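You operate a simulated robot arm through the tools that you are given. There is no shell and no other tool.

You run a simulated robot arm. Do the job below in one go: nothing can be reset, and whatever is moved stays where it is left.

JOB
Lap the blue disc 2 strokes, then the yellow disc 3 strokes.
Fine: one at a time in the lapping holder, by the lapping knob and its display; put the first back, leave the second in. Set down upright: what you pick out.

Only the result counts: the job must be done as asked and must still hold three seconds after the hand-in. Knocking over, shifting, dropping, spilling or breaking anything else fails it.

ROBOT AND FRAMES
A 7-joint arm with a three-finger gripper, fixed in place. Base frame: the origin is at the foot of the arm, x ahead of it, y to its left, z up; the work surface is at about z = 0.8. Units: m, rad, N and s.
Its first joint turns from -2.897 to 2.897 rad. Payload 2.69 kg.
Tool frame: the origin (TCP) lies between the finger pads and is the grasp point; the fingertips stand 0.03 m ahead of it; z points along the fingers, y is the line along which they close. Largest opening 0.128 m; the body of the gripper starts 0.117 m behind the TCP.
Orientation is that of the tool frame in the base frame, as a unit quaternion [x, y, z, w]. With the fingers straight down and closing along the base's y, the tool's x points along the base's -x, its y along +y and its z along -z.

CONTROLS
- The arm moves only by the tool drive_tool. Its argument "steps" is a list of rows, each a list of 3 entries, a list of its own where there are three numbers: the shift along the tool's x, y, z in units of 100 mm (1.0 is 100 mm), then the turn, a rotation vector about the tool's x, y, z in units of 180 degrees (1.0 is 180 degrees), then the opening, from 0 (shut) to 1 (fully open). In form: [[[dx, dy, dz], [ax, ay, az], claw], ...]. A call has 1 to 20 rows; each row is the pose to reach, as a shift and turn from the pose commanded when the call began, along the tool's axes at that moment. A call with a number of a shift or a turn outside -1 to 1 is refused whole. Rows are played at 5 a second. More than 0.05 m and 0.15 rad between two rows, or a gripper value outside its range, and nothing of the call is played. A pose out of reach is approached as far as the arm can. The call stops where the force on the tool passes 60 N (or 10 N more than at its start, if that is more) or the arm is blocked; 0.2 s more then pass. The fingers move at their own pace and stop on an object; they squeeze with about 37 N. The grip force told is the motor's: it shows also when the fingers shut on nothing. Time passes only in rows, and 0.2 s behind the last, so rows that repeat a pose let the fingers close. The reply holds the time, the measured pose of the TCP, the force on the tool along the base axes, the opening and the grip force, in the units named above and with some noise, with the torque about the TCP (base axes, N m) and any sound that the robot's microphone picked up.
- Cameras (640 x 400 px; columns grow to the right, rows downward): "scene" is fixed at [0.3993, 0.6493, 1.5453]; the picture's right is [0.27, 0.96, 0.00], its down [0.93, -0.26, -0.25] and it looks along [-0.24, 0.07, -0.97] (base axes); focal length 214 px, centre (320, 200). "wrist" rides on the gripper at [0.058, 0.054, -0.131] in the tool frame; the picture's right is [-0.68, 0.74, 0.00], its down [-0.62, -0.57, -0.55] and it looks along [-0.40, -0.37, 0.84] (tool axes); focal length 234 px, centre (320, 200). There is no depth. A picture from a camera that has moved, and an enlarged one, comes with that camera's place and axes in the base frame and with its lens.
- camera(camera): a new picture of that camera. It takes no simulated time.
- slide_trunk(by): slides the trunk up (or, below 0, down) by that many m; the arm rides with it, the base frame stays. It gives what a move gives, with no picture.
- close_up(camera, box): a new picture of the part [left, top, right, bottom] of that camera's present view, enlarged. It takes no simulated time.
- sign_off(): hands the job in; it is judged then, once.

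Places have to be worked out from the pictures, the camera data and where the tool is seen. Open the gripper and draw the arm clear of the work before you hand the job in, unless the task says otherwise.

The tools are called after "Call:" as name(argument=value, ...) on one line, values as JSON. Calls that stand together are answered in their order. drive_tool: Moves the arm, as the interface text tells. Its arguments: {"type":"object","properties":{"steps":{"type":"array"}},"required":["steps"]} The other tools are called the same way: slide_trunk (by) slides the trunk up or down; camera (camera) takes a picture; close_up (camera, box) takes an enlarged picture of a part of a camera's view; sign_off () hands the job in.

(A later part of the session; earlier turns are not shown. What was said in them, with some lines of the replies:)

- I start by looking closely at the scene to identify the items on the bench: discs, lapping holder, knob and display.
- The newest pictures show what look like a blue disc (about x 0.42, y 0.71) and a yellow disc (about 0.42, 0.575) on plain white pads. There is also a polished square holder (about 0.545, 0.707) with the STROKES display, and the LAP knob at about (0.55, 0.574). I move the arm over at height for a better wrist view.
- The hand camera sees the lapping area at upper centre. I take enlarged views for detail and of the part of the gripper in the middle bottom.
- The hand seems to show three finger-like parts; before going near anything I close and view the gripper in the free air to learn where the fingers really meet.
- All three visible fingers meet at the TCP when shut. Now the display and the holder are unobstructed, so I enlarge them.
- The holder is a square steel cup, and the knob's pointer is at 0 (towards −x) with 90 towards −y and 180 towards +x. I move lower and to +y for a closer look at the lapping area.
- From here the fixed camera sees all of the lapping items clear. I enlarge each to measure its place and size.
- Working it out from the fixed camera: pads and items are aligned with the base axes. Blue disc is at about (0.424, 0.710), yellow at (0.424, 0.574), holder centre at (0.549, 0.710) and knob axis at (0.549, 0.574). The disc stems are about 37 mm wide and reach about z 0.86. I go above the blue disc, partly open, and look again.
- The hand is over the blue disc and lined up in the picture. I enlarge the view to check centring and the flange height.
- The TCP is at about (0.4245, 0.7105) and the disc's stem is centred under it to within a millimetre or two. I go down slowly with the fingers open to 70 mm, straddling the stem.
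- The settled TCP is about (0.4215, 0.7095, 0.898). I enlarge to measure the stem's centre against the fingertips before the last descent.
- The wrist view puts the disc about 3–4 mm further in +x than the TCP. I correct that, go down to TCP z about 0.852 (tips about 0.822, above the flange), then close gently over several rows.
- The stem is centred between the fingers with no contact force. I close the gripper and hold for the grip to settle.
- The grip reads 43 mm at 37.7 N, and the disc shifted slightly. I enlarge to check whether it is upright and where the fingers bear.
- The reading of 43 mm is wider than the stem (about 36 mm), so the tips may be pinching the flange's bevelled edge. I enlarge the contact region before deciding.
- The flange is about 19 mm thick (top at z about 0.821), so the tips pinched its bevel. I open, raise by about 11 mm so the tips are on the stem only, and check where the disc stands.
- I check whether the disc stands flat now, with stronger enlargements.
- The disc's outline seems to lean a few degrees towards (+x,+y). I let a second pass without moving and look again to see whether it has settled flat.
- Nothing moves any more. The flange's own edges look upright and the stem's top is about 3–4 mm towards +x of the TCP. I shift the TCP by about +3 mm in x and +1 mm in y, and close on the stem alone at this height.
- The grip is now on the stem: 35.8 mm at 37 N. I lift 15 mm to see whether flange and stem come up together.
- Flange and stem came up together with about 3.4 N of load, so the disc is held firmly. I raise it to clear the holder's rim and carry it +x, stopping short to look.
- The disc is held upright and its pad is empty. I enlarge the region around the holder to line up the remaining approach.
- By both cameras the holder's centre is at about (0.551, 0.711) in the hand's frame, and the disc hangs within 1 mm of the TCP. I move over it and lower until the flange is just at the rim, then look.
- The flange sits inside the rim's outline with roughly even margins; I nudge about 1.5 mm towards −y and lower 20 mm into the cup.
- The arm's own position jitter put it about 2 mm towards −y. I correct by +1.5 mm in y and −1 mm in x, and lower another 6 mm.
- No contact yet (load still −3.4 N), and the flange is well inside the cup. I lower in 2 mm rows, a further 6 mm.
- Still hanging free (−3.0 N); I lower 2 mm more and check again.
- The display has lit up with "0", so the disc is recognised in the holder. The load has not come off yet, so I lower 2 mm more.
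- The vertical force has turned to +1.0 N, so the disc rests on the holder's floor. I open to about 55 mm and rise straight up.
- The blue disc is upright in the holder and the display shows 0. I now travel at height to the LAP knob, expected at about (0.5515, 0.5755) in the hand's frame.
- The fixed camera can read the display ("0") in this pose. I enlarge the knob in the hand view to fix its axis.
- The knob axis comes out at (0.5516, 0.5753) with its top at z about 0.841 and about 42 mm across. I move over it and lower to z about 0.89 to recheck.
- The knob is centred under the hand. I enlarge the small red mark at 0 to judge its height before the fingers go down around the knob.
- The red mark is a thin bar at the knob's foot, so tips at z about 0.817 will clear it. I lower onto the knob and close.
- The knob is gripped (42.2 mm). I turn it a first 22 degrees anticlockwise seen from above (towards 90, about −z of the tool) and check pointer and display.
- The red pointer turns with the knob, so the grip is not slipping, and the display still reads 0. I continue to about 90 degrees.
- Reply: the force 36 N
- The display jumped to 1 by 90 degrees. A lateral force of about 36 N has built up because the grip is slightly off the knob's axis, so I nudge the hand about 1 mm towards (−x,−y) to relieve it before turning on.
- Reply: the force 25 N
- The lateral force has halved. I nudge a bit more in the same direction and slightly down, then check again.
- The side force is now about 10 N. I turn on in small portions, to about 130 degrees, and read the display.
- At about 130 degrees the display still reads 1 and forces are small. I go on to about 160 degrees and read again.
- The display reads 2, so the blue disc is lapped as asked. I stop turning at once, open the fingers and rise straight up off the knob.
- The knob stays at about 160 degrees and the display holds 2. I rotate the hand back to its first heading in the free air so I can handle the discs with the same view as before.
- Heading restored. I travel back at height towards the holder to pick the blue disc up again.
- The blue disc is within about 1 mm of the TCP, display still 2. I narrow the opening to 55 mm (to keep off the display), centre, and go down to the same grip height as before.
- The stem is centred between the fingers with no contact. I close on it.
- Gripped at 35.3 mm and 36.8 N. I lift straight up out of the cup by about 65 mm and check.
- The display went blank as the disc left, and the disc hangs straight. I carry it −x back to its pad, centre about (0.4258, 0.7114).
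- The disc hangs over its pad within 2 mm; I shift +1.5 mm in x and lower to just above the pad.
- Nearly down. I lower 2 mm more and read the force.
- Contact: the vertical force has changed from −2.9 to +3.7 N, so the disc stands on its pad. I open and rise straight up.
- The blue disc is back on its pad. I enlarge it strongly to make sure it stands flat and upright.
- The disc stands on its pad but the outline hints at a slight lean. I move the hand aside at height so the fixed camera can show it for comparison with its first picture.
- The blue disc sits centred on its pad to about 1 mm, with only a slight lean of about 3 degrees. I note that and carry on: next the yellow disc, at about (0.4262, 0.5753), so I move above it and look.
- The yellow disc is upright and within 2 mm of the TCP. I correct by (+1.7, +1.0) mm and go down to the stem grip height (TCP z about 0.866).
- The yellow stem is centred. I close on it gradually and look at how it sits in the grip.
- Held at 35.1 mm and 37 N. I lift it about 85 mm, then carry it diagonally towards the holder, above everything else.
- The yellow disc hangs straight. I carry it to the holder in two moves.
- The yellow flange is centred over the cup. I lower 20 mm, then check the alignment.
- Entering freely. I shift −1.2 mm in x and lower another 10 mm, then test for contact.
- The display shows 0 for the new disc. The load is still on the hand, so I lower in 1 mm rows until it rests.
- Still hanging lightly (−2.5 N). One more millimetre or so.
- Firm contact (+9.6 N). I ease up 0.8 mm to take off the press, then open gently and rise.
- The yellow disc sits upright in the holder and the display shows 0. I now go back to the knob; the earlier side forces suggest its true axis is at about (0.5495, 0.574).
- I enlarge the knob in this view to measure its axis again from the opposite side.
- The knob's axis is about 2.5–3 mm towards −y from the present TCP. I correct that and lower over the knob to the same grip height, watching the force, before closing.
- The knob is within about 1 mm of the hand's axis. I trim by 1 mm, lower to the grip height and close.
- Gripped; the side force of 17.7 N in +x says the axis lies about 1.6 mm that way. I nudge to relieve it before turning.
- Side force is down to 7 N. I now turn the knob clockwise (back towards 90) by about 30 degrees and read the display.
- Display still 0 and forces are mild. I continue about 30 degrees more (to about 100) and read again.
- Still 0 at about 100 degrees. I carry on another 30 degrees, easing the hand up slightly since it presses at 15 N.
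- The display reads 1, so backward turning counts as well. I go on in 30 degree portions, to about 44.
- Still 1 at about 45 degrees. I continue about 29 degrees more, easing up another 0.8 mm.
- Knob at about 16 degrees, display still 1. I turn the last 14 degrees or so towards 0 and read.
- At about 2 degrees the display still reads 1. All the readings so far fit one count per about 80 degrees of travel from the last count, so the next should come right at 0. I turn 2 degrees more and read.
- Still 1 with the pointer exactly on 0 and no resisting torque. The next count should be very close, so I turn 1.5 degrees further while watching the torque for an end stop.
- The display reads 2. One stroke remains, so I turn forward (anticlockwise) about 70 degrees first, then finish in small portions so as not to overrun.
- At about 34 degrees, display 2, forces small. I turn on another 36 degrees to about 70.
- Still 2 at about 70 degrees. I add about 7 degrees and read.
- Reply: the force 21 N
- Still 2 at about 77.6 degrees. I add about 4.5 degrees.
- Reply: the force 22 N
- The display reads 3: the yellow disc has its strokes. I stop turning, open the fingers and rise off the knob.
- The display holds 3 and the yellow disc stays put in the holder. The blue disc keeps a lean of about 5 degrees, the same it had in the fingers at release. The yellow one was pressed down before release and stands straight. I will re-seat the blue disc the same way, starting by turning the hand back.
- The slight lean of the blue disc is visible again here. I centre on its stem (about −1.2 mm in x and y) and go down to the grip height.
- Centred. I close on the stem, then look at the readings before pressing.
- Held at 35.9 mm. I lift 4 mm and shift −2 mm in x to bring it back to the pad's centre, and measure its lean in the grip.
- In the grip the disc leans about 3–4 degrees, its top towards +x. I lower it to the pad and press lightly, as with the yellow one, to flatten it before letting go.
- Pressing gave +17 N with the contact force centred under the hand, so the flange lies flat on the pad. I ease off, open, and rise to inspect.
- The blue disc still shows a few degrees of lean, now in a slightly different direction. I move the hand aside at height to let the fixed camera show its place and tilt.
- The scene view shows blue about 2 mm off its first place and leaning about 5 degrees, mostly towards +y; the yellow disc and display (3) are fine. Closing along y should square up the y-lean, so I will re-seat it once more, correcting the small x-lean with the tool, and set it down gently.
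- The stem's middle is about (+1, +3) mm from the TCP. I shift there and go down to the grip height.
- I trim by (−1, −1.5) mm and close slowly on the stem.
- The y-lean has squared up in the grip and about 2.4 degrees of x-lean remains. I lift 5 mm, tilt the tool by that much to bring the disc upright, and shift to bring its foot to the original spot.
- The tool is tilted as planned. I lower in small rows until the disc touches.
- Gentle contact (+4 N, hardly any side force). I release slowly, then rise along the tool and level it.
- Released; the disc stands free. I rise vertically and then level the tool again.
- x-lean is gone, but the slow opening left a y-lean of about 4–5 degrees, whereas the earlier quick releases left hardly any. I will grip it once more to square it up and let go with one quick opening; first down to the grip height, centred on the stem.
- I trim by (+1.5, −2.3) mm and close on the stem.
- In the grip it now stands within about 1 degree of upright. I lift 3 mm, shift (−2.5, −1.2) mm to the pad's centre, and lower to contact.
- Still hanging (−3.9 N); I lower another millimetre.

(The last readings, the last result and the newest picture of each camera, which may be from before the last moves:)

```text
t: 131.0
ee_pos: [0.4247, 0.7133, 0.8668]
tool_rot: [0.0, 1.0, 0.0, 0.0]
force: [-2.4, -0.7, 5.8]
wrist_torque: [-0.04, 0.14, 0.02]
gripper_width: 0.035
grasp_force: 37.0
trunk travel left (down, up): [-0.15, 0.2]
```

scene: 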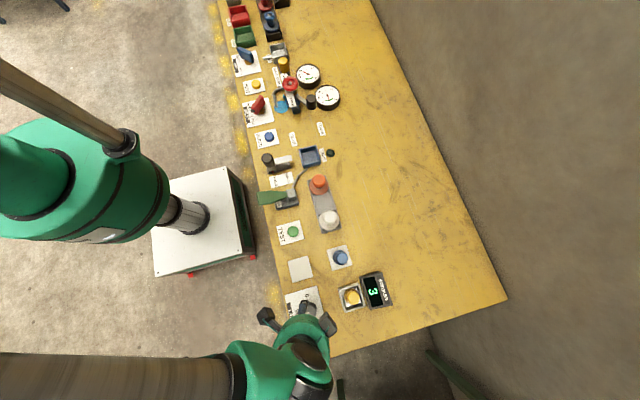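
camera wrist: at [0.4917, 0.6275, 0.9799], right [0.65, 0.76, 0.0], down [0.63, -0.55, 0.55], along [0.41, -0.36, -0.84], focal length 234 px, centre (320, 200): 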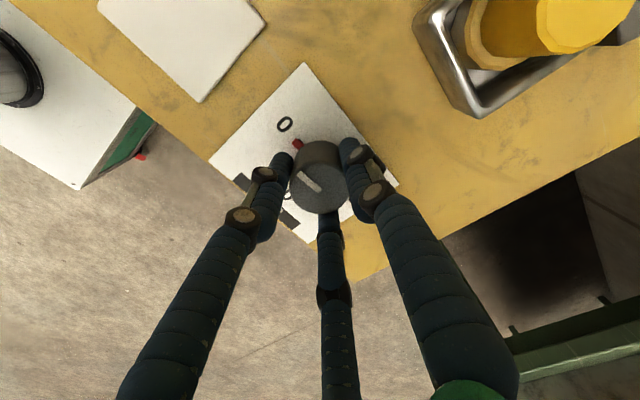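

Contact at +5.8 N with little side force. I open quickly in one step and hold still.

Call:
drive_tool(steps=[[[0, 0, 0], [0, 0, 0], 0.6], [[0, 0, 0], [0, 0, 0], 0.6], [[0, 0, 0], [0, 0, 0], 0.6]])

Call:
close_up(camera="wrist", box=[260, 90, 380, 230])

```text
t: 131.8
ee_pos: [0.4253, 0.7118, 0.8659]
tool_rot: [0.0, 1.0, 0.0, 0.0]
force: [-0.1, -0.5, 0.0]
wrist_torque: [0.01, -0.01, -0.02]
gripper_width: 0.0768
grasp_force: 0.0
trunk travel left (down, up): [-0.15, 0.2]
```

```text
2.86 times, centred on (320, 160) of wrist
camera zoom: at [0.3691, 0.7668, 0.997], right [0.68, 0.74, 0.0], down [0.62, -0.57, 0.55], along [0.4, -0.37, -0.84], focal length 669 px, centre (320, 314)
```

zoom: 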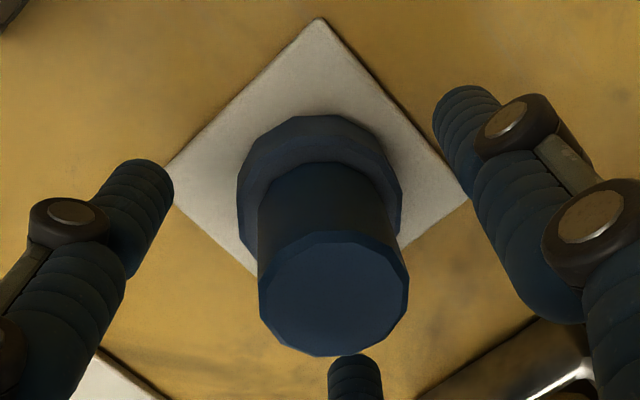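

The disc stands on its pad centre to within 2 mm and takes the same slight natural tilt (about 4–5 degrees) however it is released, so I leave it. I rise straight up and withdraw.

Call:
drive_tool(steps=[[[0, 0, -0.1], [0, 0, 0], 0.6], [[0, 0, -0.25], [0, 0, 0], 0.6], [[0, 0, -0.45], [0, 0, 0], 0.6], [[0, 0, -0.7], [0, 0, 0], 0.6], [[0, 0, -1.0], [0, 0, 0], 0.6], [[0, 0, -1.0], [0, 0, 0], 0.6]])

Call:
drive_tool(steps=[[[-0.25, -0.25, -0.2], [0, 0, 0], 0.6], [[-0.5, -0.5, -0.4], [0, 0, 0], 0.6], [[-0.75, -0.75, -0.6], [0, 0, 0], 0.6], [[-1.0, -1.0, -0.8], [0, 0, 0], 0.6], [[-1.0, -1.0, -0.8], [0, 0, 0], 0.6]])

Call:
camera(camera="scene")

Call:
close_up(camera="scene", box=[324, 242, 356, 272])

Call:
close_up(camera="scene", box=[280, 240, 400, 330])

```text
t: 133.2
ee_pos: [0.4272, 0.7123, 0.9655]
tool_rot: [0.0, 1.0, 0.001, 0.0]
force: [-0.3, -0.8, 0.1]
wrist_torque: [0.05, 0.0, 0.02]
gripper_width: 0.0767
grasp_force: 0.1
trunk travel left (down, up): [-0.15, 0.2]
```

```text
t: 134.4
ee_pos: [0.526, 0.6102, 1.0475]
tool_rot: [-0.001, 1.0, 0.001, 0.0]
force: [0.2, -0.6, 0.1]
wrist_torque: [0.08, 0.05, -0.01]
gripper_width: 0.0767
grasp_force: 0.0
trunk travel left (down, up): [-0.15, 0.2]
```

```text
taken
```

scene: 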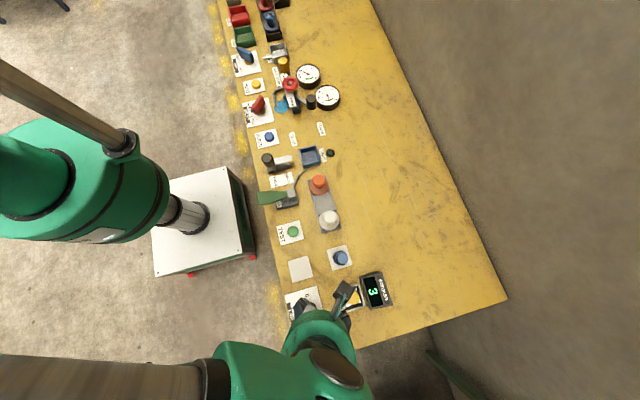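

```text
13.33 times, centred on (340, 257) of scene
camera zoom: at [0.3993, 0.6493, 1.5453], right [0.27, 0.96, 0.0], down [0.93, -0.26, -0.25], along [-0.24, 0.07, -0.97], focal length 2860 px, centre (53, -560)
```

zoom: 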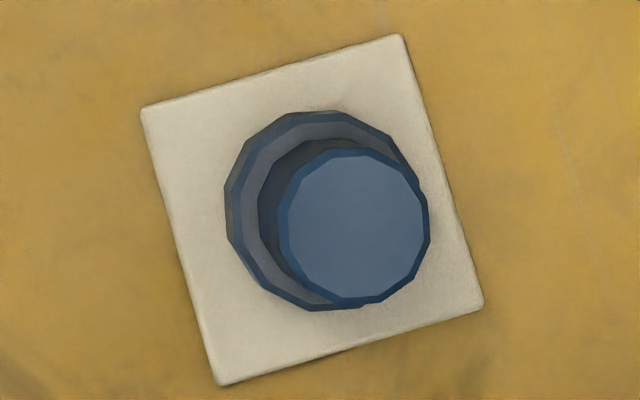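

```text
4.44 times, centred on (340, 285) of scene
camera zoom: at [0.3993, 0.6493, 1.5453], right [0.27, 0.96, 0.0], down [0.93, -0.26, -0.25], along [-0.24, 0.07, -0.97], focal length 953 px, centre (231, -178)
```

zoom: 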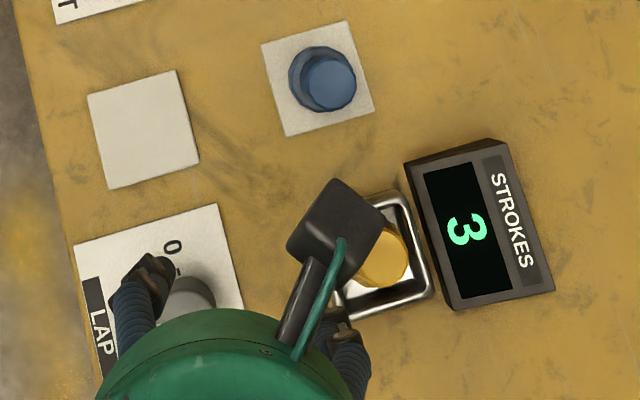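

Blue stands back on its pad within about 2 mm of its first place, yellow is in the holder and the display reads 3. I draw the arm up and back, clear of the work, towards its starting pose.

Call:
drive_tool(steps=[[[0, 0, -0.3], [0, 0, 0], 0.8], [[0, 0, -0.6], [0, 0, 0], 1], [[0.3, 0, -0.9], [0, 0, 0], 1], [[0.6, -0.1, -1.0], [0, 0, 0], 1], [[1.0, -0.2, -1.0], [0, 0, 0], 1], [[1.0, -0.2, -1.0], [0, 0, 0], 1]])

Call:
drive_tool(steps=[[[0.3, -0.1, -0.1], [0, 0, 0], 1], [[0.6, -0.2, -0.2], [0, 0, 0], 1], [[1.0, -0.35, -0.3], [0, 0, 0], 1], [[1.0, -0.35, -0.3], [0, 0, 0], 1]])

Call:
drive_tool(steps=[[[0.4, 0, 0], [0, 0, 0], 1], [[0.8, 0, 0], [0, 0, 0], 1], [[0.8, 0, 0], [0, 0, 0], 1]])

Call:
camera(camera="scene")

Call:
close_up(camera="scene", box=[280, 240, 400, 330])

```text
t: 135.8
ee_pos: [0.4252, 0.5906, 1.1476]
tool_rot: [-0.001, 1.0, -0.001, 0.0]
force: [0.4, 0.1, 0.4]
wrist_torque: [0.0, -0.07, -0.04]
gripper_width: 0.1279
grasp_force: 0.0
trunk travel left (down, up): [-0.15, 0.2]
```

```text
t: 136.8
ee_pos: [0.3255, 0.5582, 1.1775]
tool_rot: [0.0, 1.0, 0.001, 0.0]
force: [-0.4, 0.4, 1.5]
wrist_torque: [0.09, -0.04, 0.02]
gripper_width: 0.128
grasp_force: 0.0
trunk travel left (down, up): [-0.15, 0.2]
```

```text
t: 137.6
ee_pos: [0.2458, 0.559, 1.1789]
tool_rot: [0.001, 1.0, 0.0, 0.0]
force: [-0.7, -0.4, 1.4]
wrist_torque: [0.01, -0.06, 0.0]
gripper_width: 0.1279
grasp_force: 0.0
trunk travel left (down, up): [-0.15, 0.2]
```

```text
taken
```

scene: 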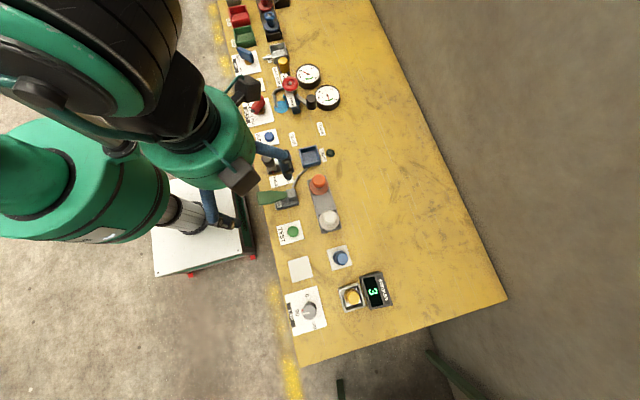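

```text
4.44 times, centred on (340, 285) of scene
camera zoom: at [0.3993, 0.6493, 1.5453], right [0.27, 0.96, 0.0], down [0.93, -0.26, -0.25], along [-0.24, 0.07, -0.97], focal length 953 px, centre (231, -178)
```

zoom: 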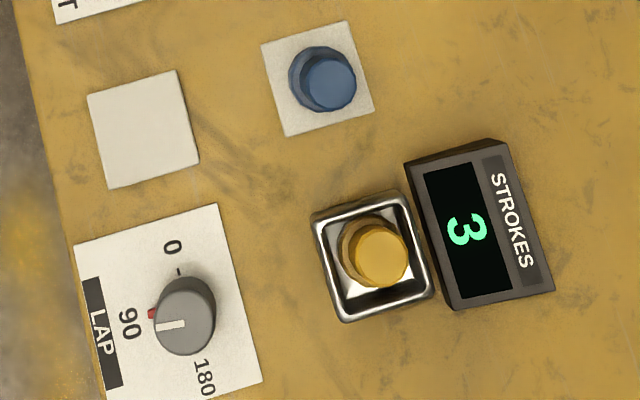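

The blue disc stands back on its pad and the yellow disc is seated in the holder with the display at 3. The rest of the bench looks as it did at the start. The gripper is open and the arm is clear at its starting pose, so I hand the job in.

Call:
sign_off()

```text
The job is handed in.
```

I handed the job in with both discs lapped as asked. The blue disc got 2 strokes and the yellow disc got 3, both read off the STROKES display.

- **Blue disc:** it is back on its own pad, about 2 mm from where it first stood. It is standing, but leans about 5 degrees. I set it down several times, and it took roughly the same tilt each time in a different direction. I couldn't find the cause, so I left it.
- **Yellow disc:** it is still in the lapping holder, close to upright (about 2 to 3 degrees off), with the display showing 3.
- **Knob:** I left it at about 82 degrees, where the third stroke counted. It counts a stroke roughly every 80 degrees of turn, in either direction.
- **First grip on blue:** my first attempt pinched the edge of the disc's flange instead of its stem. I let go and took hold of the stem higher up. The disc already leaned slightly after that pinch.

I saw nothing else on the bench moved. The gripper is open and the arm is back near its starting position.
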